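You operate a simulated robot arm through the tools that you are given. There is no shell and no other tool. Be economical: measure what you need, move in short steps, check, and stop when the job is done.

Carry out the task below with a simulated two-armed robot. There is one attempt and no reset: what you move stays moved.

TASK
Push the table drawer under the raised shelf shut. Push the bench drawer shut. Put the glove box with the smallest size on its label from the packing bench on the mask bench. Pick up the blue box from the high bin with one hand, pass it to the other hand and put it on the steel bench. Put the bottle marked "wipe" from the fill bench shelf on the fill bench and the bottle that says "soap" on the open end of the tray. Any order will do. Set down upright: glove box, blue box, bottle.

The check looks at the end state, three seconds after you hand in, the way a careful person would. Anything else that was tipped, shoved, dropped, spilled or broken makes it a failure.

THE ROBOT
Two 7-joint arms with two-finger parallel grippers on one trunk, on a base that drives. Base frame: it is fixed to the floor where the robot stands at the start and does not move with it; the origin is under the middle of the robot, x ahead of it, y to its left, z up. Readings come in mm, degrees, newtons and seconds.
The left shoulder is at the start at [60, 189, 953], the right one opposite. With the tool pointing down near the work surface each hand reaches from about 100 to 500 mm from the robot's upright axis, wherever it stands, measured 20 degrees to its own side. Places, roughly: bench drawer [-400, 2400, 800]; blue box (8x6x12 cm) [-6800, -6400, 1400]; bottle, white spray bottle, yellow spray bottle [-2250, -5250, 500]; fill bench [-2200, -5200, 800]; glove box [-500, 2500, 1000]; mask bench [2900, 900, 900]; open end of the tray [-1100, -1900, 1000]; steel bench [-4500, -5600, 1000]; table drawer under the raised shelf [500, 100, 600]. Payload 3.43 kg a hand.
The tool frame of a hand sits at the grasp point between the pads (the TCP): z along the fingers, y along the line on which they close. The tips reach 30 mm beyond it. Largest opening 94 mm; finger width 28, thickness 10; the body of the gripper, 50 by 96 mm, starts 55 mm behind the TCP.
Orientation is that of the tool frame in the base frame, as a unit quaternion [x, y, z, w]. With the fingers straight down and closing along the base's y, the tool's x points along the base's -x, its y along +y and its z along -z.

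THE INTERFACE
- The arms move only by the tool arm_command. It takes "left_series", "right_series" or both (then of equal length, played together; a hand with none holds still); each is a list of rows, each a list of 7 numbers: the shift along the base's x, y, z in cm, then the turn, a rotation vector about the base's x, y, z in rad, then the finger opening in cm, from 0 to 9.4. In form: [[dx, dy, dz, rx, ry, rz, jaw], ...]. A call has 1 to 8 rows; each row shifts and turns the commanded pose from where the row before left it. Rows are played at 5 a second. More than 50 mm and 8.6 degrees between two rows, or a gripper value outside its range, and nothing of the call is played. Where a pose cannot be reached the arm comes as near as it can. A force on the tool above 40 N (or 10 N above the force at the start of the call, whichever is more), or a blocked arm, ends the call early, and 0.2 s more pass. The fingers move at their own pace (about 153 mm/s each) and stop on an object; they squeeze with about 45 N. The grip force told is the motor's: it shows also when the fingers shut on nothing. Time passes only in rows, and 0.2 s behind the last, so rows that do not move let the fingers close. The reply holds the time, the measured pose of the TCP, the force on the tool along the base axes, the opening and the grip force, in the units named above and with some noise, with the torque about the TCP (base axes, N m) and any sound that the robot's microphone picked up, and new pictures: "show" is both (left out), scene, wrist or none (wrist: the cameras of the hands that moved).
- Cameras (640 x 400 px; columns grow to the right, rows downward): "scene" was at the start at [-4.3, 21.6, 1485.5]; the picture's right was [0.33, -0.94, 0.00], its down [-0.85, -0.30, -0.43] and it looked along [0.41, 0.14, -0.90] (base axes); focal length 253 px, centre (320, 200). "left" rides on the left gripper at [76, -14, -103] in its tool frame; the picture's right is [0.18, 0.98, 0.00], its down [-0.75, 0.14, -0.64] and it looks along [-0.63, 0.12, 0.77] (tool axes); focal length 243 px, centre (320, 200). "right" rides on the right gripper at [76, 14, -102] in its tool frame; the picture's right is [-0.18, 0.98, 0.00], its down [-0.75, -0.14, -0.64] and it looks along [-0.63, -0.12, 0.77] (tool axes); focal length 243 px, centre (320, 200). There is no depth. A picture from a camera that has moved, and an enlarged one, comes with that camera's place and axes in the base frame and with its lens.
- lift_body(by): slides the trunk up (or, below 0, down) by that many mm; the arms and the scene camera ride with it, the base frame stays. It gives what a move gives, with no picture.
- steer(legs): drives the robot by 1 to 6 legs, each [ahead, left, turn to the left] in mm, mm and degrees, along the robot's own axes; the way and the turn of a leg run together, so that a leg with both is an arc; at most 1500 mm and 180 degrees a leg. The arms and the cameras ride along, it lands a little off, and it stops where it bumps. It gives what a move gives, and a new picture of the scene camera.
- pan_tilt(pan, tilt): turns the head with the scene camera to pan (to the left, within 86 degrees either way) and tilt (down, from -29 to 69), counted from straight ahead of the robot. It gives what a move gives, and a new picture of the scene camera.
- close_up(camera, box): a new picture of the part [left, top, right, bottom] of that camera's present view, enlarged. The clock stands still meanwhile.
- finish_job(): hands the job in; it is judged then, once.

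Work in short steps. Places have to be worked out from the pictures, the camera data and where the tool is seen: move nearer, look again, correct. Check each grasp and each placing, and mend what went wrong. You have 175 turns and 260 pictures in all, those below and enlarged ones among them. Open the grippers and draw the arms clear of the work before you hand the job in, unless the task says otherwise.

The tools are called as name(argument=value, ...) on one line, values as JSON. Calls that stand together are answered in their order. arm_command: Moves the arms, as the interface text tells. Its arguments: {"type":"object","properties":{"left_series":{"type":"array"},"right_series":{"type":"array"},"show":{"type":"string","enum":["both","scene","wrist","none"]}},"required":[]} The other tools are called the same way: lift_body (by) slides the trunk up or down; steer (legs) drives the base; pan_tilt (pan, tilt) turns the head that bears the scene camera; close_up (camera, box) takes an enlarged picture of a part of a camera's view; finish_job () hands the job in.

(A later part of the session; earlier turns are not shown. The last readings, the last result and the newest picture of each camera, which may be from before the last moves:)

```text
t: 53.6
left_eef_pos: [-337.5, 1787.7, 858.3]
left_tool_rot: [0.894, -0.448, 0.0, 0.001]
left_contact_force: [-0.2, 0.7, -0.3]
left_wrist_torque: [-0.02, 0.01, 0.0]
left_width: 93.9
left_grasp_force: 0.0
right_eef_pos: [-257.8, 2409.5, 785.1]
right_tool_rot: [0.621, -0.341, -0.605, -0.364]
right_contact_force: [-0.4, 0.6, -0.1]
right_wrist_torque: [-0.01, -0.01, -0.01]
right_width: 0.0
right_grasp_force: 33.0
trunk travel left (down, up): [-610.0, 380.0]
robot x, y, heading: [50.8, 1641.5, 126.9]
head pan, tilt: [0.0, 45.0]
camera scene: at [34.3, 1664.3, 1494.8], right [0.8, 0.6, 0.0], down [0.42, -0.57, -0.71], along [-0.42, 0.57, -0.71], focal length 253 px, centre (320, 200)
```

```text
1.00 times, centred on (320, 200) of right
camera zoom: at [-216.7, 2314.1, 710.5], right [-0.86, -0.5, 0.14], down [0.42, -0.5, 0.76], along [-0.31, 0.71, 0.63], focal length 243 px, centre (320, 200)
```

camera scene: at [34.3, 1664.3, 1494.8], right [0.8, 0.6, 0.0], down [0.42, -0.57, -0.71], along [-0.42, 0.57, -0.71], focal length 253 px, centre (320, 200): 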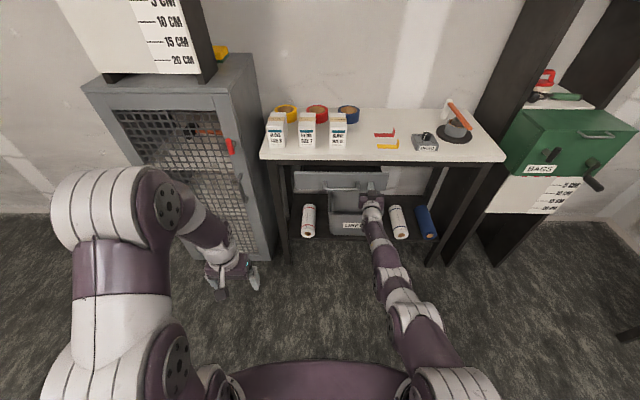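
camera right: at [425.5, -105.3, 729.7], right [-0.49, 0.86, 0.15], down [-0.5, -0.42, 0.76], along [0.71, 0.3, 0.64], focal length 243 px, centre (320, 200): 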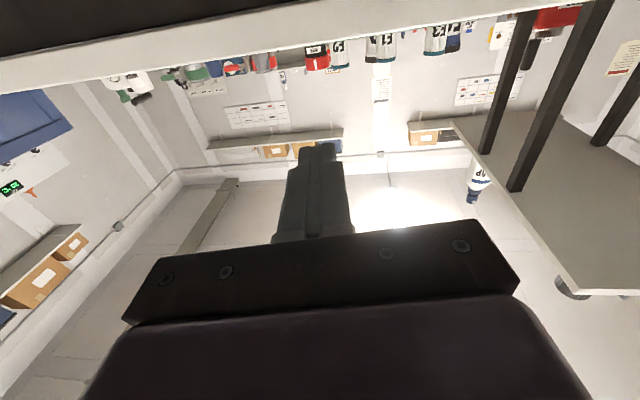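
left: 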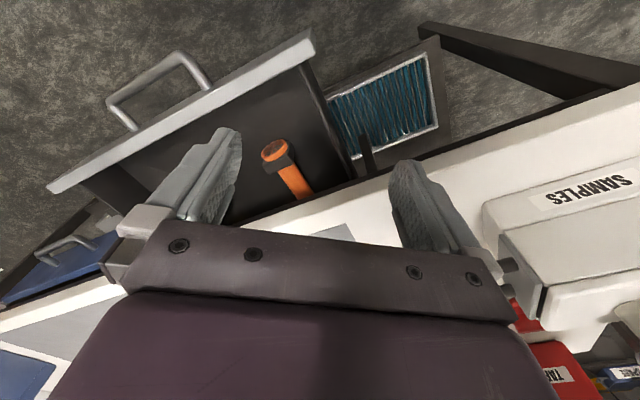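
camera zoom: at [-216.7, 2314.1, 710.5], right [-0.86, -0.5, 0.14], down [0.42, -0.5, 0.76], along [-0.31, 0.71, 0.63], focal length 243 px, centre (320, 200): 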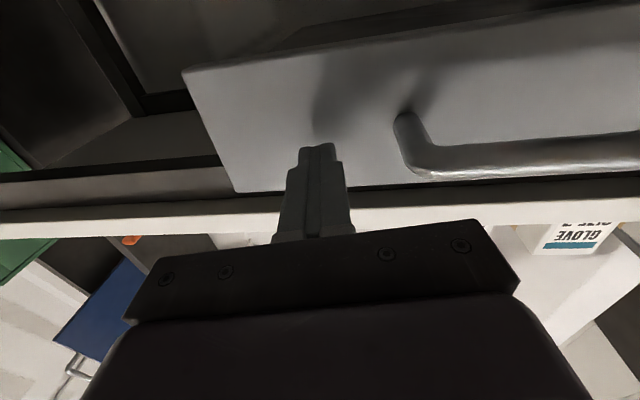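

Now the tip is well on the panel, clear of the handle. I push by driving ahead.

steer(legs=[[200, 0, 0]])

close_up(camera="right", box=[0, 0, 640, 400])

```text
t: 54.6
left_eef_pos: [-363.7, 1822.2, 860.6]
left_tool_rot: [0.893, -0.45, -0.003, -0.002]
left_contact_force: [-0.1, -0.3, 0.1]
left_wrist_torque: [-0.04, -0.03, -0.01]
left_width: 94.1
left_grasp_force: 0.2
right_eef_pos: [-282.4, 2442.7, 791.0]
right_tool_rot: [0.616, -0.339, -0.607, -0.37]
right_contact_force: [25.1, -53.0, 8.8]
right_wrist_torque: [0.04, 0.05, 0.7]
right_width: 0.0
right_grasp_force: 33.0
trunk travel left (down, up): [-610.0, 380.0]
robot x, y, heading: [20.8, 1684.4, 126.7]
head pan, tilt: [0.0, 45.0]
stopped in leg 1: the force on the tool passed its limit (the readings are from after the stop); the commanded pose is now the measured one
camera scene: at [10.7, 1692.5, 1495.0], right [0.8, 0.6, 0.0], down [0.42, -0.56, -0.71], along [-0.42, 0.57, -0.7], focal length 253 px, centre (320, 200)
```

scene: 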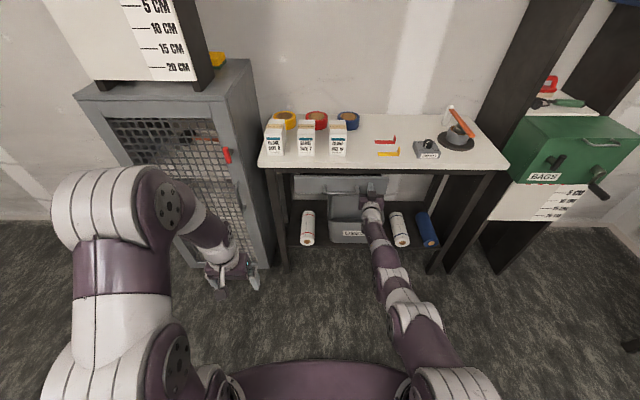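

```text
1.00 times, centred on (320, 200) of right
camera zoom: at [-241.1, 2348.8, 714.4], right [-0.86, -0.49, 0.14], down [0.42, -0.51, 0.75], along [-0.3, 0.71, 0.64], focal length 243 px, centre (320, 200)
```

zoom: 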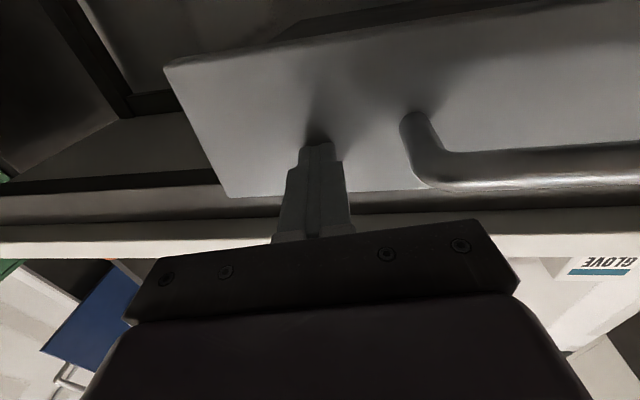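

It stopped on a force peak with the drawer still partly open. I push again in short slow legs.

steer(legs=[[25, 0, 0], [25, 0, 0], [25, 0, 0]])

close_up(camera="right", box=[0, 0, 640, 400])

```text
t: 55.3
left_eef_pos: [-364.3, 1824.2, 861.3]
left_tool_rot: [0.892, -0.451, -0.003, -0.002]
left_contact_force: [0.2, 0.1, -0.8]
left_wrist_torque: [-0.01, 0.01, -0.04]
left_width: 94.3
left_grasp_force: 0.1
right_eef_pos: [-281.0, 2442.9, 790.3]
right_tool_rot: [0.616, -0.34, -0.608, -0.368]
right_contact_force: [23.7, -47.1, 8.8]
right_wrist_torque: [0.05, 0.08, 0.6]
right_width: 0.0
right_grasp_force: 33.2
trunk travel left (down, up): [-610.0, 380.0]
robot x, y, heading: [24.6, 1682.0, 126.6]
head pan, tilt: [0.0, 45.0]
stopped in leg 1: the force on the tool passed its limit (the readings are from after the stop); the commanded pose is now the measured one
camera scene: at [10.3, 1692.8, 1495.0], right [0.8, 0.59, 0.0], down [0.42, -0.56, -0.71], along [-0.42, 0.57, -0.7], focal length 253 px, centre (320, 200)
```

scene: 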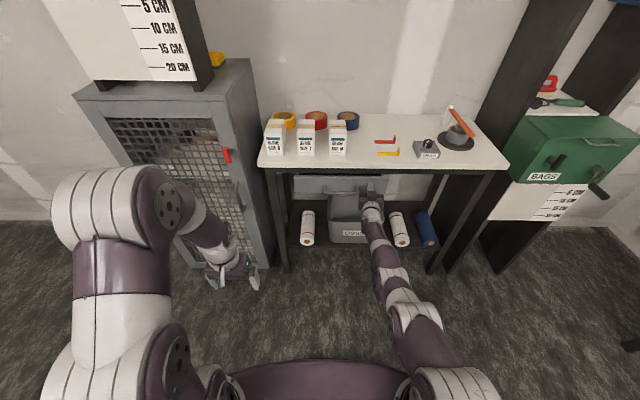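

```text
1.00 times, centred on (320, 200) of right
camera zoom: at [-241.0, 2349.0, 714.1], right [-0.86, -0.49, 0.14], down [0.42, -0.51, 0.75], along [-0.3, 0.7, 0.64], focal length 243 px, centre (320, 200)
```

zoom: 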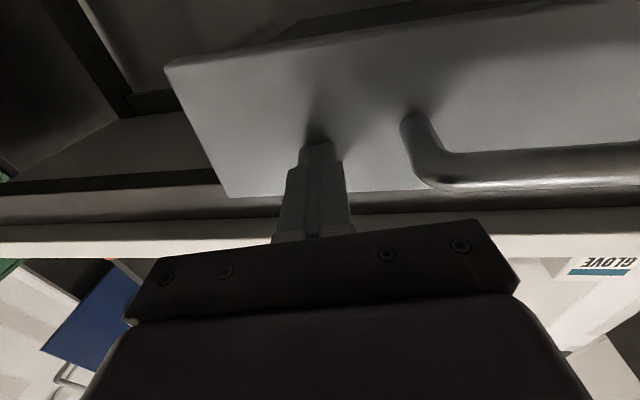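

No further motion; it may be shut or blocked. I back off and look.

steer(legs=[[-250, 0, 0]])

lift_body(by=-155)

close_up(camera="scene", box=[240, 80, 440, 205])

```text
t: 57.1
left_eef_pos: [-218.8, 1626.2, 858.1]
left_tool_rot: [0.894, -0.447, -0.001, 0.0]
left_contact_force: [-0.2, 0.5, -0.6]
left_wrist_torque: [0.01, 0.05, 0.02]
left_width: 93.7
left_grasp_force: 0.1
right_eef_pos: [-140.7, 2247.5, 785.3]
right_tool_rot: [0.62, -0.339, -0.606, -0.365]
right_contact_force: [1.2, 0.2, -0.1]
right_wrist_torque: [0.0, 0.0, 0.02]
right_width: 0.0
right_grasp_force: 32.7
trunk travel left (down, up): [-610.0, 380.0]
robot x, y, heading: [169.9, 1489.2, 126.9]
head pan, tilt: [0.0, 45.0]
camera scene: at [155.1, 1502.4, 1494.9], right [0.8, 0.6, 0.0], down [0.42, -0.56, -0.71], along [-0.43, 0.57, -0.71], focal length 253 px, centre (320, 200)
```

scene: 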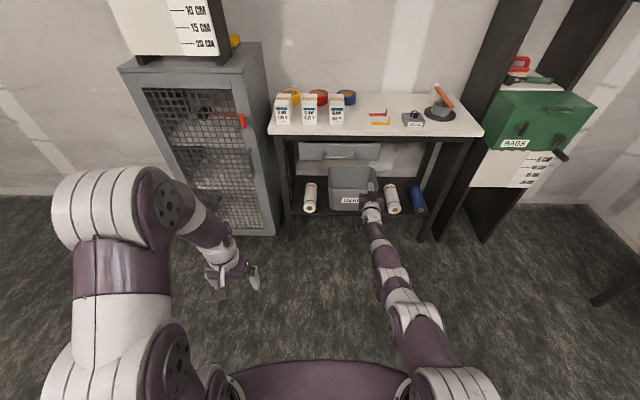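

```text
t: 58.9
left_eef_pos: [-218.8, 1625.9, 703.2]
left_tool_rot: [0.895, -0.446, -0.001, 0.0]
left_contact_force: [-0.6, -0.6, 0.7]
left_wrist_torque: [0.0, 0.01, 0.07]
left_width: 93.9
left_grasp_force: 0.0
right_eef_pos: [-140.9, 2245.7, 630.1]
right_tool_rot: [0.619, -0.34, -0.606, -0.366]
right_contact_force: [0.9, 0.0, 0.3]
right_wrist_torque: [0.03, -0.02, 0.0]
right_width: 0.0
right_grasp_force: 33.0
trunk travel left (down, up): [-455.0, 535.0]
robot x, y, heading: [171.6, 1484.0, 127.0]
head pan, tilt: [0.0, 45.0]
```

```text
3.20 times, centred on (340, 142) of scene
camera zoom: at [154.5, 1503.2, 1339.9], right [0.8, 0.6, 0.0], down [0.43, -0.56, -0.71], along [-0.43, 0.56, -0.71], focal length 809 px, centre (256, 384)
```

zoom: 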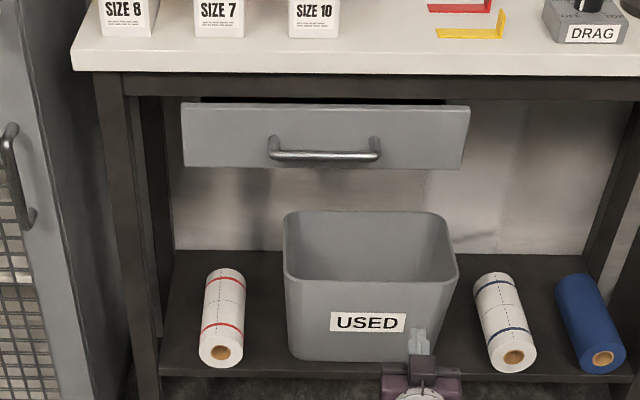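

It appears pushed ~138 mm in; a thin dark strip remains above the panel. I zoom further to judge whether it is fully shut.

close_up(camera="scene", box=[280, 90, 400, 150])

```text
5.33 times, centred on (340, 120) of scene
camera zoom: at [154.5, 1503.2, 1339.9], right [0.8, 0.6, 0.0], down [0.43, -0.56, -0.71], along [-0.43, 0.56, -0.71], focal length 1348 px, centre (213, 627)
```

zoom: 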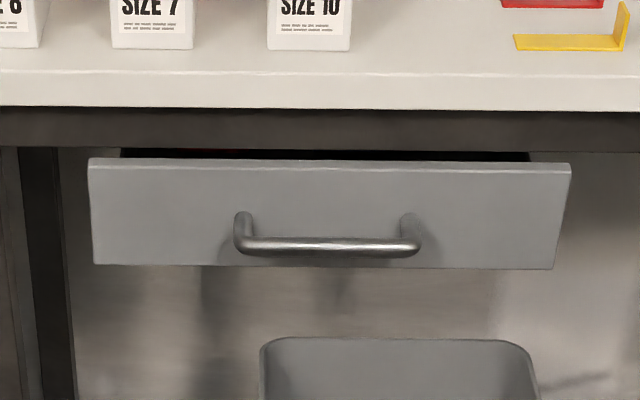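

A hint of red shows in the gap – perhaps a SEAL box is caught. I lower the camera to look into the gap more squarely.

lift_body(by=-380)

pan_tilt(pan=0, tilt=15)

close_up(camera="scene", box=[260, 150, 420, 250])

```text
t: 62.6
left_eef_pos: [-219.8, 1626.5, 323.0]
left_tool_rot: [0.894, -0.447, -0.001, 0.001]
left_contact_force: [0.6, -1.1, -0.2]
left_wrist_torque: [-0.04, -0.01, -0.04]
left_width: 93.9
left_grasp_force: 0.1
right_eef_pos: [-141.7, 2246.3, 250.8]
right_tool_rot: [0.62, -0.338, -0.606, -0.365]
right_contact_force: [0.8, -0.1, -0.9]
right_wrist_torque: [0.01, 0.01, -0.05]
right_width: 0.0
right_grasp_force: 32.3
trunk travel left (down, up): [-75.0, 915.0]
robot x, y, heading: [169.4, 1483.4, 126.7]
head pan, tilt: [0.0, 45.0]
```

```text
t: 63.5
left_eef_pos: [-219.0, 1627.8, 322.9]
left_tool_rot: [0.895, -0.447, -0.001, 0.001]
left_contact_force: [-0.3, 0.4, -1.4]
left_wrist_torque: [-0.01, 0.02, 0.01]
left_width: 94.0
left_grasp_force: 0.1
right_eef_pos: [-140.7, 2246.3, 250.5]
right_tool_rot: [0.62, -0.339, -0.606, -0.365]
right_contact_force: [0.5, 0.2, -1.1]
right_wrist_torque: [0.02, -0.02, 0.01]
right_width: 0.1
right_grasp_force: 33.2
trunk travel left (down, up): [-75.0, 915.0]
robot x, y, heading: [167.5, 1484.1, 127.1]
head pan, tilt: [0.0, 15.0]
camera scene: at [147.2, 1513.0, 1006.6], right [0.8, 0.6, 0.0], down [0.16, -0.21, -0.97], along [-0.58, 0.77, -0.26], focal length 253 px, centre (320, 200)
```

scene: 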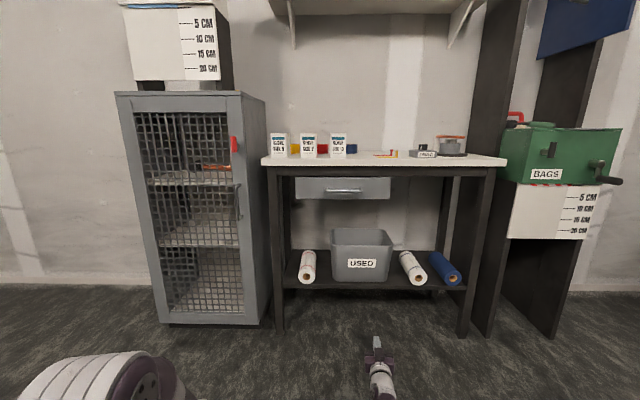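

```text
4.00 times, centred on (340, 200) of scene
camera zoom: at [147.2, 1513.0, 1006.6], right [0.8, 0.6, 0.0], down [0.16, -0.21, -0.97], along [-0.58, 0.77, -0.26], focal length 1011 px, centre (240, 200)
```

zoom: 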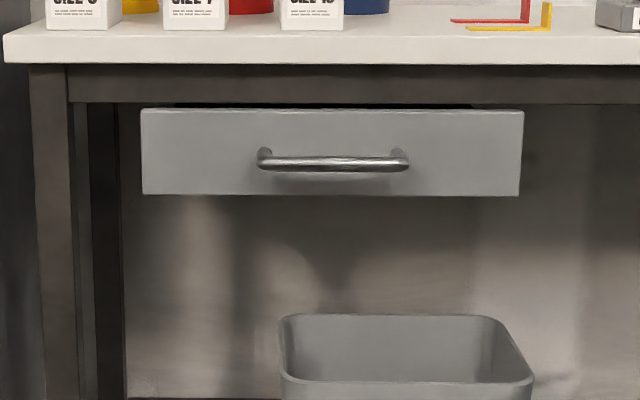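

Triangulation puts the panel within a few mm of the apron: the drawer is shut (second push gave a hard stop). Now the size‑7 box: about 65 wide, 115 deep, 100 high, front face 40 mm in from the bench edge, bench top z≈896. I'll grasp it from the front with the right hand: raise to z≈950, square the hand, sidestep left.

lift_body(by=700)

arm_command(right_series=[[0, 0, 0, -0.013, 0.017, 0.058, 9.4], [0, 0, 0, -0.013, 0.017, 0.058, 9.4], [0, 0, 0, 0, 0, 0, 9.4]], show="none")

steer(legs=[[0, 258, 0], [180, 0, 0]])

close_up(camera="right", box=[0, 0, 640, 400])

```text
refused: 700 is not a number from -400 to 400
```

```text
t: 64.3
left_eef_pos: [-220.9, 1626.0, 322.0]
left_tool_rot: [0.895, -0.447, -0.001, 0.0]
left_contact_force: [0.4, 0.5, 0.7]
left_wrist_torque: [-0.06, 0.01, 0.01]
left_width: 94.1
left_grasp_force: 0.1
right_eef_pos: [-141.2, 2245.9, 250.1]
right_tool_rot: [0.62, -0.339, -0.606, -0.365]
right_contact_force: [-0.2, 0.1, 0.1]
right_wrist_torque: [-0.03, 0.0, -0.01]
right_width: 93.8
right_grasp_force: 0.0
right hand out of reach, approached as far as the arm can: row 1, 2
trunk travel left (down, up): [-75.0, 915.0]
robot x, y, heading: [170.9, 1485.6, 127.1]
head pan, tilt: [0.0, 15.0]
```

```text
t: 67.3
left_eef_pos: [-536.9, 1622.6, 324.0]
left_tool_rot: [0.894, -0.448, -0.002, 0.001]
left_contact_force: [-0.3, 0.5, -0.6]
left_wrist_torque: [0.0, -0.02, 0.0]
left_width: 94.2
left_grasp_force: 0.1
right_eef_pos: [-458.1, 2241.1, 249.8]
right_tool_rot: [0.62, -0.339, -0.606, -0.366]
right_contact_force: [-0.1, -0.3, 0.2]
right_wrist_torque: [0.02, -0.01, 0.03]
right_width: 94.2
right_grasp_force: 0.1
trunk travel left (down, up): [-75.0, 915.0]
robot x, y, heading: [-147.8, 1483.2, 126.9]
head pan, tilt: [0.0, 15.0]
camera scene: at [-170.2, 1507.8, 1006.7], right [0.8, 0.6, 0.0], down [0.16, -0.21, -0.97], along [-0.58, 0.77, -0.26], focal length 253 px, centre (320, 200)
```

scene: 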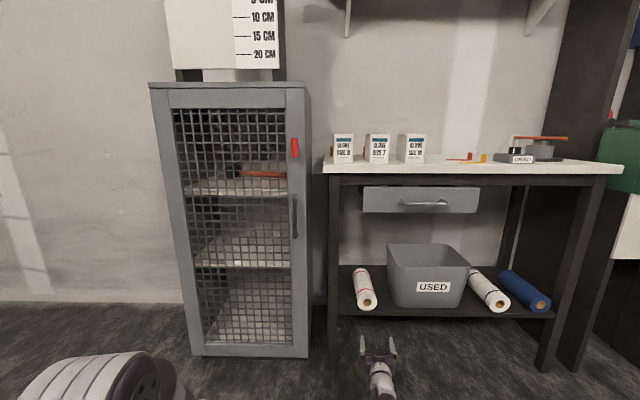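

```text
1.00 times, centred on (320, 200) of right
camera zoom: at [-416.4, 2147.2, 173.7], right [-0.86, -0.5, 0.14], down [0.42, -0.5, 0.76], along [-0.31, 0.71, 0.64], focal length 243 px, centre (320, 200)
```

zoom: 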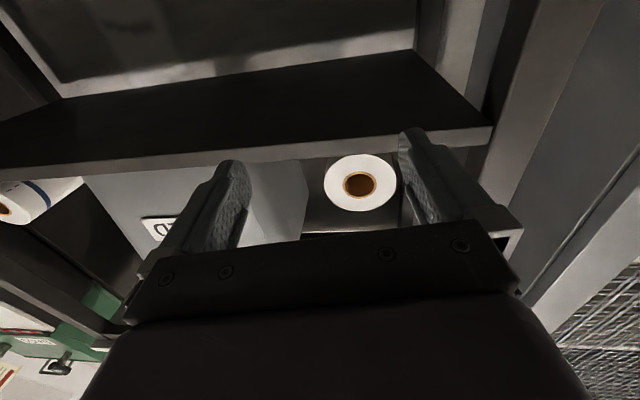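

The lift was refused (limit 400) so the hand is low before the shelf. I back away, then raise in two steps and draw the arm in, since it is fully stretched.

steer(legs=[[-250, 0, 0]])

lift_body(by=400)

lift_body(by=280)

arm_command(right_series=[[1.8, -2.4, 0, 0, 0, 0, 9.4], [1.8, -2.4, 0, 0, 0, 0, 9.4], [1.8, -2.4, 0, 0, 0, 0, 9.4], [0, 0, 0, -0.013, 0.017, 0.058, 9.4], [0, 0, 0, -0.013, 0.017, 0.058, 9.4], [0, 0, 0, 0, 0, 0, 9.4]], show="none")

pan_tilt(pan=0, tilt=40)

```text
t: 69.1
left_eef_pos: [-386.0, 1422.7, 322.3]
left_tool_rot: [0.894, -0.449, -0.001, 0.001]
left_contact_force: [0.4, -0.4, 0.0]
left_wrist_torque: [0.0, 0.0, 0.01]
left_width: 94.1
left_grasp_force: 0.0
right_eef_pos: [-304.2, 2040.9, 250.2]
right_tool_rot: [0.619, -0.34, -0.605, -0.367]
right_contact_force: [0.5, -1.1, -0.2]
right_wrist_torque: [-0.01, 0.01, 0.02]
right_width: 93.9
right_grasp_force: 0.0
trunk travel left (down, up): [-75.0, 915.0]
robot x, y, heading: [3.5, 1277.6, 126.4]
head pan, tilt: [0.0, 15.0]
camera scene: at [-19.6, 1306.8, 1006.7], right [0.8, 0.6, 0.0], down [0.15, -0.21, -0.97], along [-0.58, 0.77, -0.26], focal length 253 px, centre (320, 200)
```

scene: 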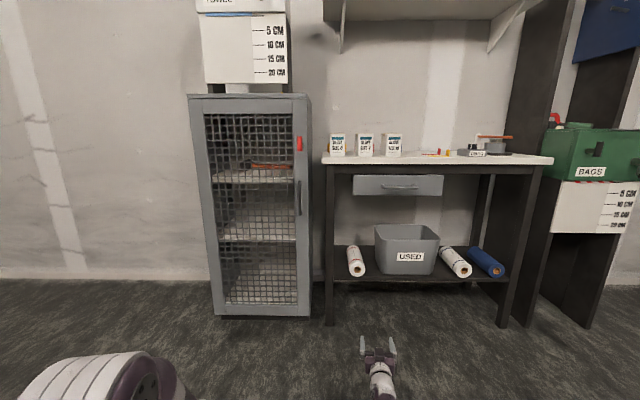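

```text
t: 73.0
left_eef_pos: [-385.6, 1423.4, 724.6]
left_tool_rot: [0.893, -0.449, -0.001, 0.0]
left_contact_force: [-0.4, 0.1, 0.8]
left_wrist_torque: [0.0, 0.02, -0.01]
left_width: 94.0
left_grasp_force: 0.1
right_eef_pos: [-305.5, 2042.2, 649.7]
right_tool_rot: [0.619, -0.342, -0.605, -0.368]
right_contact_force: [-0.2, -0.3, -0.3]
right_wrist_torque: [-0.02, 0.01, 0.0]
right_width: 93.9
right_grasp_force: 0.0
trunk travel left (down, up): [-475.0, 515.0]
robot x, y, heading: [4.1, 1275.2, 126.7]
head pan, tilt: [0.0, 15.0]
```

```text
t: 75.8
left_eef_pos: [-386.1, 1421.1, 1002.9]
left_tool_rot: [0.894, -0.449, 0.0, 0.002]
left_contact_force: [-0.1, -0.7, 0.0]
left_wrist_torque: [0.02, -0.01, -0.03]
left_width: 94.1
left_grasp_force: 0.0
right_eef_pos: [-304.8, 2042.4, 930.5]
right_tool_rot: [0.619, -0.34, -0.605, -0.366]
right_contact_force: [-0.7, 0.3, 0.3]
right_wrist_torque: [0.0, -0.01, -0.01]
right_width: 93.9
right_grasp_force: 0.2
trunk travel left (down, up): [-755.0, 235.0]
robot x, y, heading: [3.9, 1278.4, 126.8]
head pan, tilt: [0.0, 15.0]
```

```text
t: 76.2
left_eef_pos: [-386.7, 1420.2, 1003.7]
left_tool_rot: [0.893, -0.449, -0.001, -0.001]
left_contact_force: [0.2, 0.1, 0.0]
left_wrist_torque: [0.0, -0.01, -0.02]
left_width: 93.9
left_grasp_force: 0.0
right_eef_pos: [-318.8, 2064.0, 1113.8]
right_tool_rot: [-0.53, 0.306, 0.681, 0.402]
right_contact_force: [0.9, -0.4, 1.5]
right_wrist_torque: [-0.1, -0.07, 0.0]
right_width: 94.0
right_grasp_force: 0.0
right hand out of reach, approached as far as the arm can: row 1, 2
trunk travel left (down, up): [-755.0, 235.0]
robot x, y, heading: [-1.8, 1276.7, 126.5]
head pan, tilt: [0.0, 15.0]
stopped in row 2 (right hand): the arm was blocked; the commanded pose is now the measured one
```

```text
t: 77.1
left_eef_pos: [-386.1, 1421.4, 1002.4]
left_tool_rot: [0.894, -0.449, 0.0, 0.0]
left_contact_force: [0.1, 0.5, 0.1]
left_wrist_torque: [0.03, 0.0, -0.01]
left_width: 94.4
left_grasp_force: 0.0
right_eef_pos: [-318.6, 2066.5, 1111.6]
right_tool_rot: [-0.532, 0.307, 0.68, 0.401]
right_contact_force: [0.1, 0.4, -0.6]
right_wrist_torque: [-0.01, -0.03, 0.01]
right_width: 94.0
right_grasp_force: 0.1
trunk travel left (down, up): [-755.0, 235.0]
robot x, y, heading: [2.8, 1281.0, 126.9]
head pan, tilt: [0.0, 40.0]
camera scene: at [-14.7, 1300.1, 1647.2], right [0.8, 0.6, 0.0], down [0.38, -0.51, -0.77], along [-0.46, 0.61, -0.64], focal length 253 px, centre (320, 200)
```

scene: 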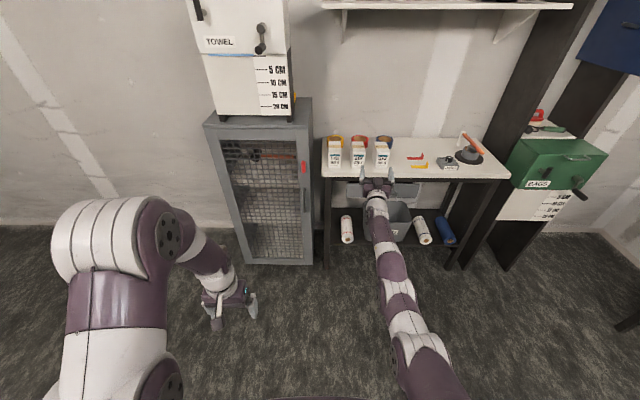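

The straight‑out arm keeps landing at the limits; a tool‑down grasp is more reachable. I fold the right hand back and turn it downwards.

arm_command(right_series=[[1.2, -1.6, 0, -0.12, -0.09, 0, 9.4], [1.8, -2.4, 0, -0.12, -0.09, 0, 9.4], [1.8, -2.4, 0, -0.12, -0.09, 0, 9.4], [1.8, -2.4, 0, -0.12, -0.09, 0, 9.4], [1.8, -2.4, 0, -0.12, -0.09, 0, 9.4], [1.8, -2.4, 0, -0.12, -0.09, 0, 9.4], [1.8, -2.4, 0, -0.12, -0.09, 0, 9.4], [1.8, -2.4, 0, -0.12, -0.09, 0, 9.4]], show="none")

arm_command(right_series=[[1.2, -1.6, 0, -0.12, -0.09, 0, 9.4], [1.2, -1.6, 0, -0.12, -0.09, 0, 9.4], [1.2, -1.6, 0, -0.12, -0.09, 0, 9.4], [1.2, -1.6, 0, -0.12, -0.09, 0, 9.4]], show="scene")

```text
t: 78.9
left_eef_pos: [-385.1, 1422.3, 1004.5]
left_tool_rot: [0.893, -0.45, -0.003, 0.0]
left_contact_force: [0.1, 0.5, 0.3]
left_wrist_torque: [0.0, 0.01, 0.0]
left_width: 93.6
left_grasp_force: 0.1
right_eef_pos: [-302.0, 2059.7, 1107.2]
right_tool_rot: [0.768, -0.413, -0.389, -0.298]
right_contact_force: [-0.2, 0.0, 0.2]
right_wrist_torque: [0.03, 0.0, 0.02]
right_width: 94.1
right_grasp_force: 0.0
right hand out of reach, approached as far as the arm can: row 1, 2, 3, 4, 5, 6, 7, 8
trunk travel left (down, up): [-755.0, 235.0]
robot x, y, heading: [1.9, 1280.4, 126.6]
head pan, tilt: [0.0, 40.0]
```

```text
t: 79.9
left_eef_pos: [-386.1, 1420.9, 1004.7]
left_tool_rot: [0.893, -0.45, -0.002, 0.001]
left_contact_force: [-0.7, 0.0, 0.2]
left_wrist_torque: [0.02, 0.0, 0.01]
left_width: 93.9
left_grasp_force: 0.0
right_eef_pos: [-250.0, 1989.9, 1104.0]
right_tool_rot: [0.866, -0.434, -0.161, -0.188]
right_contact_force: [-0.3, -0.2, 0.5]
right_wrist_torque: [-0.01, 0.01, 0.0]
right_width: 94.0
right_grasp_force: 0.0
right hand out of reach, approached as far as the arm can: row 2, 3, 4
trunk travel left (down, up): [-755.0, 235.0]
robot x, y, heading: [-2.8, 1277.5, 126.3]
head pan, tilt: [0.0, 40.0]
camera scene: at [-14.0, 1299.2, 1647.1], right [0.8, 0.6, 0.0], down [0.38, -0.51, -0.77], along [-0.46, 0.61, -0.64], focal length 253 px, centre (320, 200)
```

scene: 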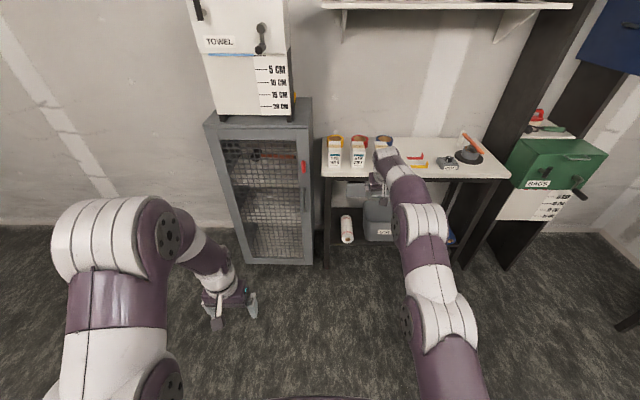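

It is nearly down (29° left). I finish the turn while retracting.

arm_command(right_series=[[1.8, -2.4, 0, -0.12, -0.06, 0, 9.4], [1.8, -2.4, 0, -0.12, -0.04, 0, 9.4], [1.8, -2.4, 0, -0.12, -0.03, 0, 9.4], [1.8, -2.4, 0, -0.1, -0.01, 0, 9.4], [1.8, -2.4, 0, 0, 0, 0, 9.4], [1.8, -2.4, 0, 0, 0, 0, 9.4]], show="none")

```text
t: 81.3
left_eef_pos: [-385.6, 1422.1, 1003.7]
left_tool_rot: [0.893, -0.45, -0.001, 0.0]
left_contact_force: [0.2, -0.2, 0.0]
left_wrist_torque: [0.03, 0.0, -0.03]
left_width: 94.0
left_grasp_force: 0.0
right_eef_pos: [-107.7, 1803.5, 1061.0]
right_tool_rot: [0.897, -0.442, 0.002, -0.014]
right_contact_force: [0.9, -0.1, -0.6]
right_wrist_torque: [-0.01, -0.02, 0.02]
right_width: 94.0
right_grasp_force: 0.0
right hand out of reach, approached as far as the arm can: row 1, 2, 3, 4
trunk travel left (down, up): [-755.0, 235.0]
robot x, y, heading: [3.3, 1281.2, 126.8]
head pan, tilt: [0.0, 40.0]
```

Tool down at last, TCP laterally almost in line with box 7. I drive ahead 550 and view from the wrist camera.

steer(legs=[[550, 20, 0]])

close_up(camera="right", box=[0, 0, 640, 400])

```text
t: 84.5
left_eef_pos: [-723.5, 1861.3, 1002.6]
left_tool_rot: [0.889, -0.457, -0.001, 0.0]
left_contact_force: [-0.2, 0.3, 0.5]
left_wrist_torque: [0.02, 0.01, 0.01]
left_width: 94.0
left_grasp_force: 0.1
right_eef_pos: [-440.1, 2236.7, 1061.5]
right_tool_rot: [0.893, -0.45, 0.003, -0.015]
right_contact_force: [-0.2, 1.0, -0.2]
right_wrist_torque: [-0.01, 0.0, 0.02]
right_width: 93.9
right_grasp_force: 0.1
trunk travel left (down, up): [-755.0, 235.0]
robot x, y, heading: [-335.0, 1709.8, 125.5]
head pan, tilt: [0.0, 40.0]
camera scene: at [-354.7, 1731.0, 1647.1], right [0.81, 0.58, 0.0], down [0.37, -0.52, -0.77], along [-0.45, 0.62, -0.64], focal length 253 px, centre (320, 200)
```

scene: 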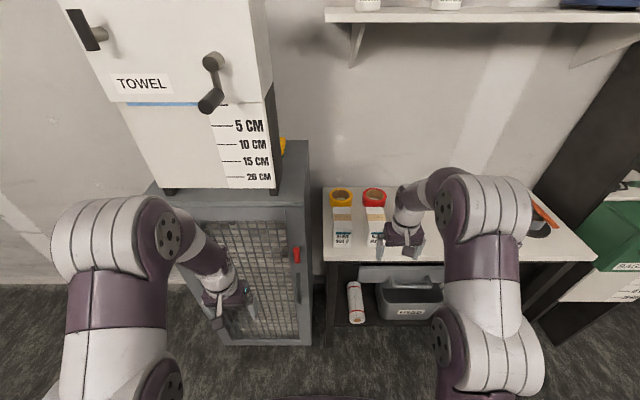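

```text
1.00 times, centred on (320, 200) of right
camera zoom: at [-408.0, 2163.8, 1162.9], right [-0.9, -0.44, -0.03], down [-0.35, 0.67, 0.65], along [-0.27, 0.6, -0.76], focal length 243 px, centre (320, 200)
```

zoom: 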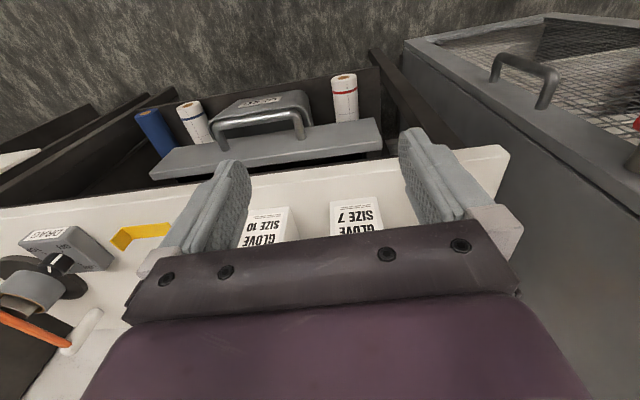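

Box 7's front is at about room‑X 2215, centred 15–18 mm left of the hand. I pull the left hand back, drive 190 closer and shift the right hand left slightly.

arm_command(left_series=[[2.4, -3.2, 0, 0, 0, 0, 9.4], [2.4, -3.2, 0, 0, 0, 0, 9.4], [2.4, -3.2, 0, 0, 0, 0, 9.4], [0, 0, 0, 0, 0, 0, 9.4]], right_series=[[-1.4, -1.1, 0, 0, 0, 0, 9.4], [0, 0, 0.5, 0, 0, 0, 9.4], [0, 0, 0, 0, 0, 0, 9.4], [0, 0, 0, 0, 0, 0, 9.4]], show="none")

steer(legs=[[190, 0, 1]])

close_up(camera="right", box=[0, 0, 640, 400])

```text
t: 85.5
left_eef_pos: [-652.9, 1764.3, 1004.7]
left_tool_rot: [0.89, -0.457, -0.002, 0.0]
left_contact_force: [0.8, 0.3, 0.5]
left_wrist_torque: [0.0, -0.03, 0.02]
left_width: 93.7
left_grasp_force: 0.1
right_eef_pos: [-454.2, 2225.7, 1067.5]
right_tool_rot: [0.893, -0.449, 0.002, -0.014]
right_contact_force: [-0.7, 0.3, 0.0]
right_wrist_torque: [0.0, -0.01, 0.03]
right_width: 94.0
right_grasp_force: 0.2
trunk travel left (down, up): [-755.0, 235.0]
robot x, y, heading: [-336.7, 1709.9, 125.5]
head pan, tilt: [0.0, 40.0]
```

```text
t: 87.0
left_eef_pos: [-767.5, 1914.4, 1005.3]
left_tool_rot: [0.893, -0.451, -0.002, 0.001]
left_contact_force: [0.5, 0.8, 0.4]
left_wrist_torque: [-0.01, 0.0, 0.01]
left_width: 94.2
left_grasp_force: 0.0
right_eef_pos: [-574.9, 2379.0, 1066.1]
right_tool_rot: [0.896, -0.444, 0.002, -0.014]
right_contact_force: [-0.5, -0.2, -0.1]
right_wrist_torque: [0.01, 0.04, 0.0]
right_width: 94.2
right_grasp_force: 0.1
trunk travel left (down, up): [-755.0, 235.0]
robot x, y, heading: [-451.9, 1865.5, 126.6]
head pan, tilt: [0.0, 40.0]
camera scene: at [-468.6, 1886.3, 1647.1], right [0.8, 0.6, 0.0], down [0.38, -0.52, -0.77], along [-0.46, 0.62, -0.64], focal length 253 px, centre (320, 200)
```

scene: 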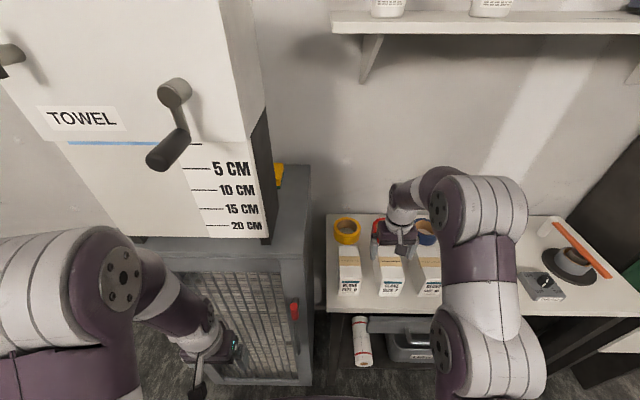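

```text
1.00 times, centred on (320, 200) of right
camera zoom: at [-542.6, 2306.7, 1168.5], right [-0.89, -0.45, -0.03], down [-0.36, 0.67, 0.65], along [-0.28, 0.59, -0.76], focal length 243 px, centre (320, 200)
```

zoom: 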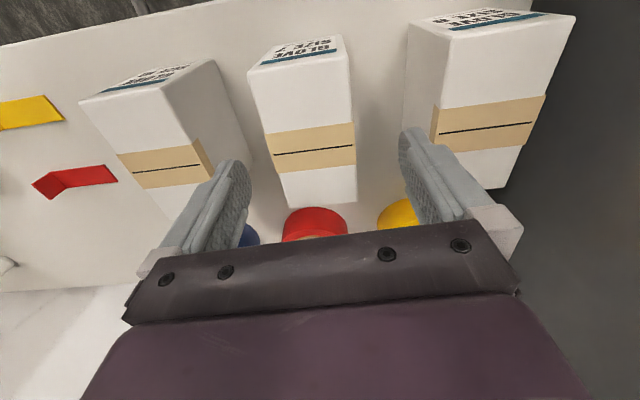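

Box 7's top spans room‑X 2201–2315, centred laterally within 9 mm of the TCP. I correct by ~1.3 cm and descend to z≈955.

arm_command(right_series=[[-1.3, 0.3, 0, 0, 0, 0, 9.4], [0, 0, -3, 0, 0, 0, 9.4], [0, 0, -3, 0, 0, 0, 9.4], [0, 0, -2.5, 0, 0, 0, 9.4], [0, 0, -2.5, 0, 0, 0, 9.4]], show="both")

```text
t: 87.8
left_eef_pos: [-766.9, 1914.0, 1004.8]
left_tool_rot: [0.893, -0.451, -0.001, 0.0]
left_contact_force: [0.1, 0.5, 0.3]
left_wrist_torque: [-0.04, 0.03, -0.01]
left_width: 94.1
left_grasp_force: 0.0
right_eef_pos: [-589.4, 2381.6, 1028.6]
right_tool_rot: [0.895, -0.445, 0.001, -0.015]
right_contact_force: [2.0, -3.7, 8.8]
right_wrist_torque: [0.06, -0.47, -0.17]
right_width: 93.4
right_grasp_force: 0.1
trunk travel left (down, up): [-755.0, 235.0]
robot x, y, heading: [-454.1, 1862.4, 126.5]
head pan, tilt: [0.0, 40.0]
stopped in row 3 (right hand): the force on the tool passed its limit (the readings are from after the stop); the commanded pose is now the measured one
camera scene: at [-468.0, 1884.6, 1647.2], right [0.8, 0.59, 0.0], down [0.38, -0.52, -0.77], along [-0.46, 0.62, -0.64], focal length 253 px, centre (320, 200)
camera right: at [-556.8, 2309.5, 1130.1], right [-0.89, -0.45, -0.03], down [-0.35, 0.67, 0.66], along [-0.28, 0.6, -0.75], focal length 243 px, centre (320, 200)
```

scene: 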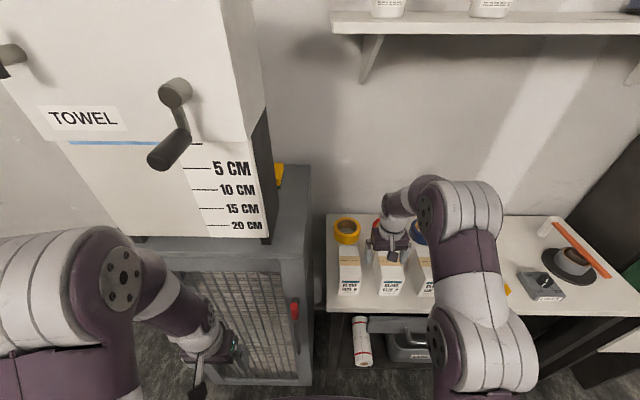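
right: 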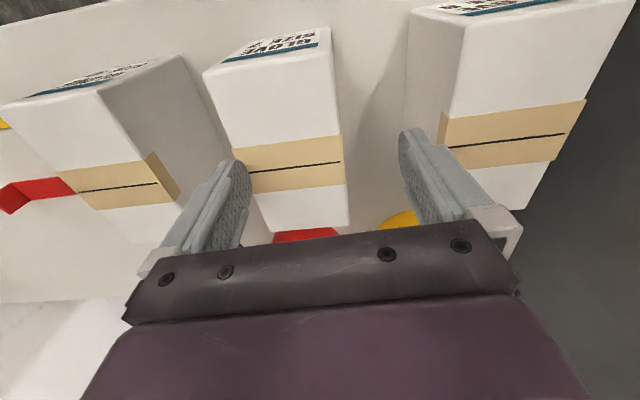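

The image-left finger touched the box top: the box sits ~16 mm to the robot's right of hand centre. I raise, shift right, and look.

arm_command(right_series=[[0, 0, 2, 0, 0, 0, 9.4], [1.3, 1.0, 0, 0, 0, 0, 9.4], [0, 0, 0, 0, 0, 0, 9.4]], show="wrist")

```text
t: 88.6
left_eef_pos: [-767.8, 1914.9, 1004.9]
left_tool_rot: [0.892, -0.452, -0.001, 0.0]
left_contact_force: [0.1, -0.4, -0.1]
left_wrist_torque: [0.04, 0.01, -0.04]
left_width: 93.9
left_grasp_force: 0.1
right_eef_pos: [-575.9, 2394.0, 1048.0]
right_tool_rot: [0.896, -0.445, 0.002, -0.016]
right_contact_force: [0.0, 0.5, -1.2]
right_wrist_torque: [-0.01, -0.05, -0.05]
right_width: 94.2
right_grasp_force: 0.0
trunk travel left (down, up): [-755.0, 235.0]
robot x, y, heading: [-448.4, 1862.7, 126.5]
head pan, tilt: [0.0, 40.0]
camera right: at [-542.4, 2320.8, 1148.7], right [-0.89, -0.45, -0.03], down [-0.36, 0.67, 0.65], along [-0.28, 0.59, -0.76], focal length 243 px, centre (320, 200)
```

right: 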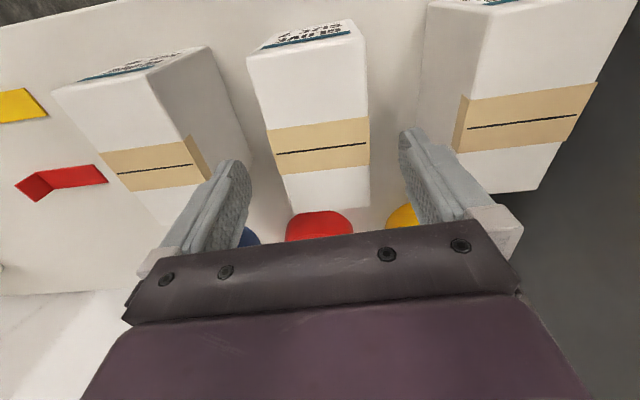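

Now the tape (box middle) is exactly centred between the fingers. I descend.

arm_command(right_series=[[0, 0, -2.3, 0, 0, 0, 9.4], [0, 0, -2.3, 0, 0, 0, 9.4], [0, 0, -2.3, 0, 0, 0, 9.4], [0, 0, -2.3, 0, 0, 0, 9.4], [0, 0, 0, 0, 0, 0, 9.4]], show="wrist")

```text
t: 89.8
left_eef_pos: [-767.3, 1915.3, 1004.5]
left_tool_rot: [0.892, -0.451, -0.001, 0.001]
left_contact_force: [-0.4, -0.6, -0.1]
left_wrist_torque: [-0.03, 0.01, -0.02]
left_width: 93.9
left_grasp_force: 0.0
right_eef_pos: [-577.7, 2391.8, 956.2]
right_tool_rot: [0.896, -0.444, 0.001, -0.016]
right_contact_force: [0.0, -0.3, -0.1]
right_wrist_torque: [0.05, -0.01, 0.03]
right_width: 94.2
right_grasp_force: 0.1
trunk travel left (down, up): [-755.0, 235.0]
robot x, y, heading: [-451.6, 1866.0, 126.7]
head pan, tilt: [0.0, 40.0]
camera right: at [-544.5, 2320.3, 1057.7], right [-0.89, -0.45, -0.03], down [-0.35, 0.67, 0.66], along [-0.28, 0.59, -0.75], focal length 243 px, centre (320, 200)
```

right: 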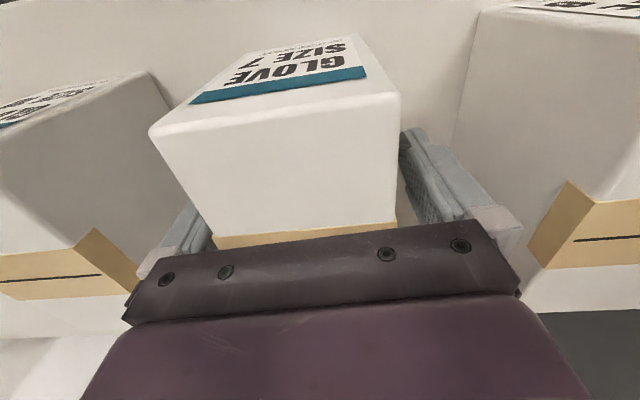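

The fingers straddle box 7. I close and lift.

arm_command(right_series=[[0, 0, 0, 0, 0, 0, 4], [0, 0, 0, 0, 0, 0, 4], [0, 0, 0, 0, 0, 0, 4], [0, 0, 2.5, 0, 0, 0, 4], [0, 0, 4, 0, 0, 0, 4], [0, 0, 4, 0, 0, 0, 4], [0, 0, 4, 0, 0, 0, 4]], show="both")

```text
t: 91.4
left_eef_pos: [-767.1, 1914.7, 1004.8]
left_tool_rot: [0.893, -0.45, -0.002, 0.0]
left_contact_force: [0.7, 0.1, 0.8]
left_wrist_torque: [-0.03, 0.01, -0.05]
left_width: 94.2
left_grasp_force: 0.1
right_eef_pos: [-578.4, 2393.8, 1100.4]
right_tool_rot: [0.896, -0.444, 0.0, -0.015]
right_contact_force: [0.4, 0.1, -2.7]
right_wrist_torque: [-0.03, 0.02, -0.03]
right_width: 65.7
right_grasp_force: 45.0
trunk travel left (down, up): [-755.0, 235.0]
robot x, y, heading: [-452.1, 1865.6, 126.5]
head pan, tilt: [0.0, 40.0]
camera scene: at [-468.3, 1885.8, 1647.1], right [0.8, 0.6, 0.0], down [0.38, -0.52, -0.77], along [-0.46, 0.62, -0.64], focal length 253 px, centre (320, 200)
camera right: at [-545.3, 2320.3, 1202.1], right [-0.89, -0.45, -0.03], down [-0.36, 0.67, 0.65], along [-0.28, 0.59, -0.76], focal length 243 px, centre (320, 200)
```

scene: 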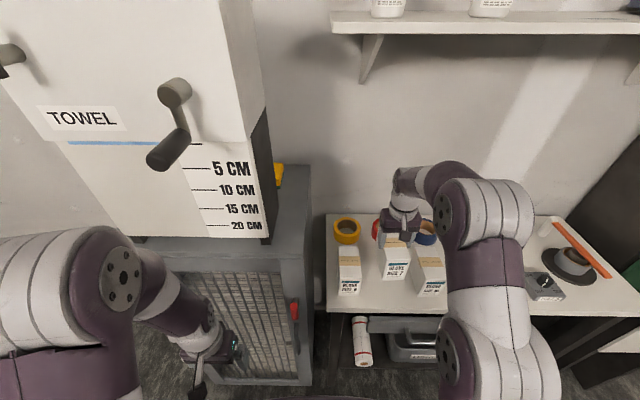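
right: 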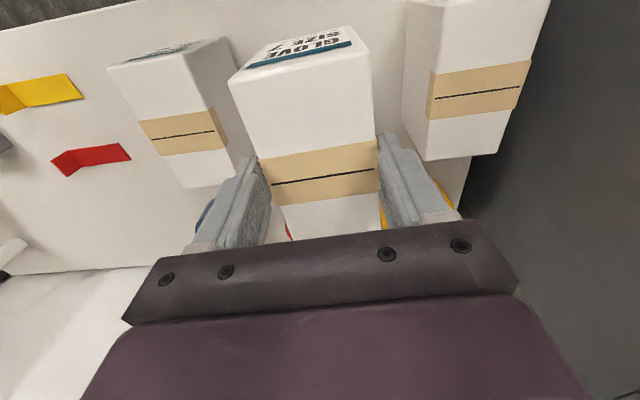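

Box held (65.7 mm wide, 45 N). I back out 700, turn right 90° to face the mask bench direction, and look.

steer(legs=[[-750, 0, 0], [0, 0, -90]])

pan_tilt(pan=-30, tilt=25)

```text
t: 99.1
left_eef_pos: [23.6, 1582.6, 1004.3]
left_tool_rot: [-0.346, 0.938, 0.002, 0.0]
left_contact_force: [1.2, 0.7, 0.6]
left_wrist_torque: [-0.02, 0.02, -0.06]
left_width: 93.9
left_grasp_force: 0.0
right_eef_pos: [512.5, 1426.4, 1100.2]
right_tool_rot: [-0.352, 0.936, -0.012, 0.011]
right_contact_force: [-0.1, 0.2, -2.0]
right_wrist_torque: [0.0, 0.02, 0.0]
right_width: 65.6
right_grasp_force: 45.5
trunk travel left (down, up): [-755.0, 235.0]
robot x, y, heading: [-5.5, 1263.2, 40.5]
head pan, tilt: [0.0, 40.0]
camera scene: at [12.8, 1280.7, 1647.1], right [0.65, -0.76, 0.0], down [-0.49, -0.42, -0.77], along [0.58, 0.5, -0.64], focal length 253 px, centre (320, 200)
```

scene: 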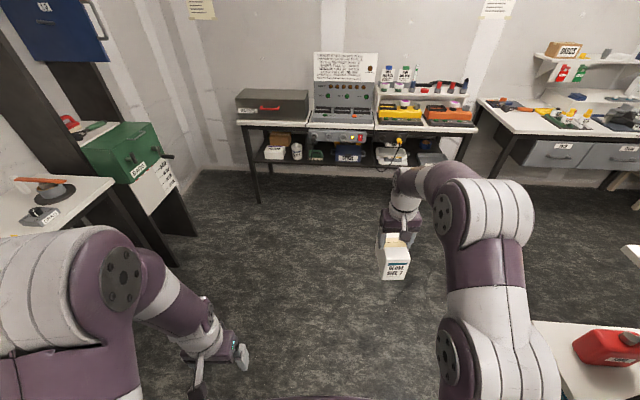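

```text
t: 100.0
left_eef_pos: [23.7, 1581.6, 1004.4]
left_tool_rot: [-0.346, 0.938, 0.001, 0.0]
left_contact_force: [0.5, -0.2, -0.3]
left_wrist_torque: [-0.02, -0.02, -0.01]
left_width: 93.9
left_grasp_force: 0.1
right_eef_pos: [514.5, 1426.5, 1100.2]
right_tool_rot: [-0.352, 0.936, -0.011, 0.01]
right_contact_force: [0.9, 0.2, -2.9]
right_wrist_torque: [-0.02, -0.02, 0.0]
right_width: 65.6
right_grasp_force: 45.0
trunk travel left (down, up): [-755.0, 235.0]
robot x, y, heading: [-6.9, 1261.9, 40.5]
head pan, tilt: [-30.0, 25.0]
camera scene: at [38.7, 1242.4, 1670.4], right [0.18, -0.98, 0.0], down [-0.42, -0.08, -0.91], along [0.89, 0.17, -0.42], focal length 253 px, centre (320, 200)
```

scene: 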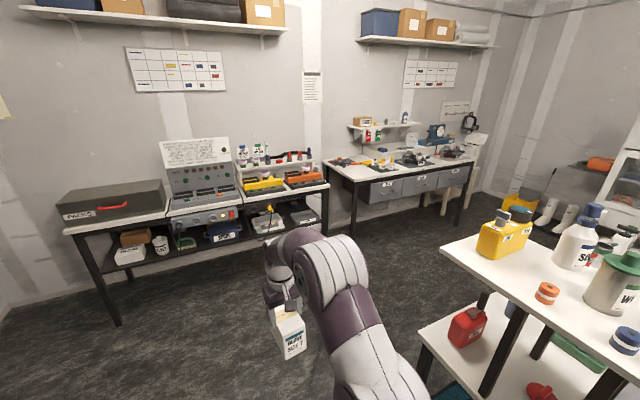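

I correct heading by −4°, drive ahead 1050 then right in two legs along the corridor, and look at the mask bench.

steer(legs=[[0, 0, -4], [1080, 0, 0], [0, -1000, 0]])

pan_tilt(pan=-20, tilt=35)

```text
t: 110.7
left_eef_pos: [1489.2, 1394.1, 1004.5]
left_tool_rot: [-0.307, 0.952, 0.0, 0.001]
left_contact_force: [0.1, 0.5, -0.5]
left_wrist_torque: [-0.01, 0.03, 0.0]
left_width: 94.3
left_grasp_force: 0.2
right_eef_pos: [1965.1, 1199.4, 1099.6]
right_tool_rot: [-0.314, 0.949, -0.012, 0.01]
right_contact_force: [0.3, 0.4, -2.8]
right_wrist_torque: [0.0, 0.05, -0.01]
right_width: 65.7
right_grasp_force: 44.1
trunk travel left (down, up): [-755.0, 235.0]
robot x, y, heading: [1434.0, 1074.7, 35.6]
head pan, tilt: [-30.0, 25.0]
camera scene: at [1476.3, 1053.8, 1670.4], right [0.1, -0.99, 0.0], down [-0.42, -0.04, -0.91], along [0.9, 0.09, -0.42], focal length 253 px, centre (320, 200)
```

scene: 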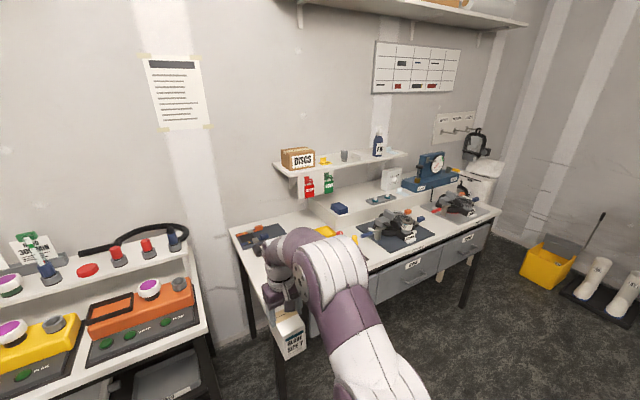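

```text
t: 111.5
left_eef_pos: [1487.9, 1393.9, 1005.7]
left_tool_rot: [-0.307, 0.952, 0.001, 0.0]
left_contact_force: [0.4, 1.1, 0.4]
left_wrist_torque: [0.02, 0.01, -0.03]
left_width: 94.0
left_grasp_force: 0.0
right_eef_pos: [1964.9, 1198.9, 1100.4]
right_tool_rot: [-0.314, 0.949, -0.012, 0.01]
right_contact_force: [0.5, 0.2, -2.8]
right_wrist_torque: [0.01, 0.05, 0.0]
right_width: 65.6
right_grasp_force: 45.3
trunk travel left (down, up): [-755.0, 235.0]
robot x, y, heading: [1435.3, 1077.9, 35.9]
head pan, tilt: [-20.0, 35.0]
camera scene: at [1469.5, 1068.2, 1654.7], right [0.27, -0.96, 0.0], down [-0.55, -0.16, -0.82], along [0.79, 0.22, -0.57], focal length 253 px, centre (320, 200)
```

scene: 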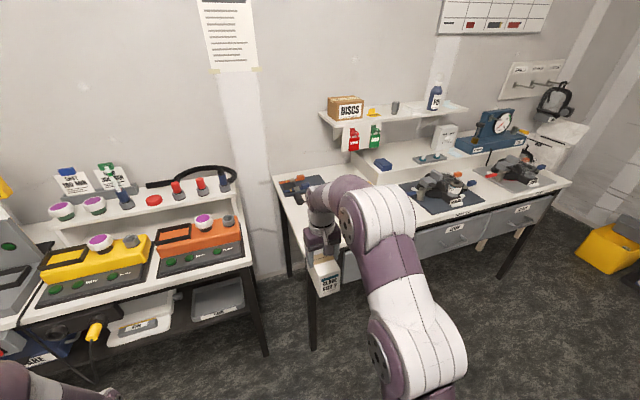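

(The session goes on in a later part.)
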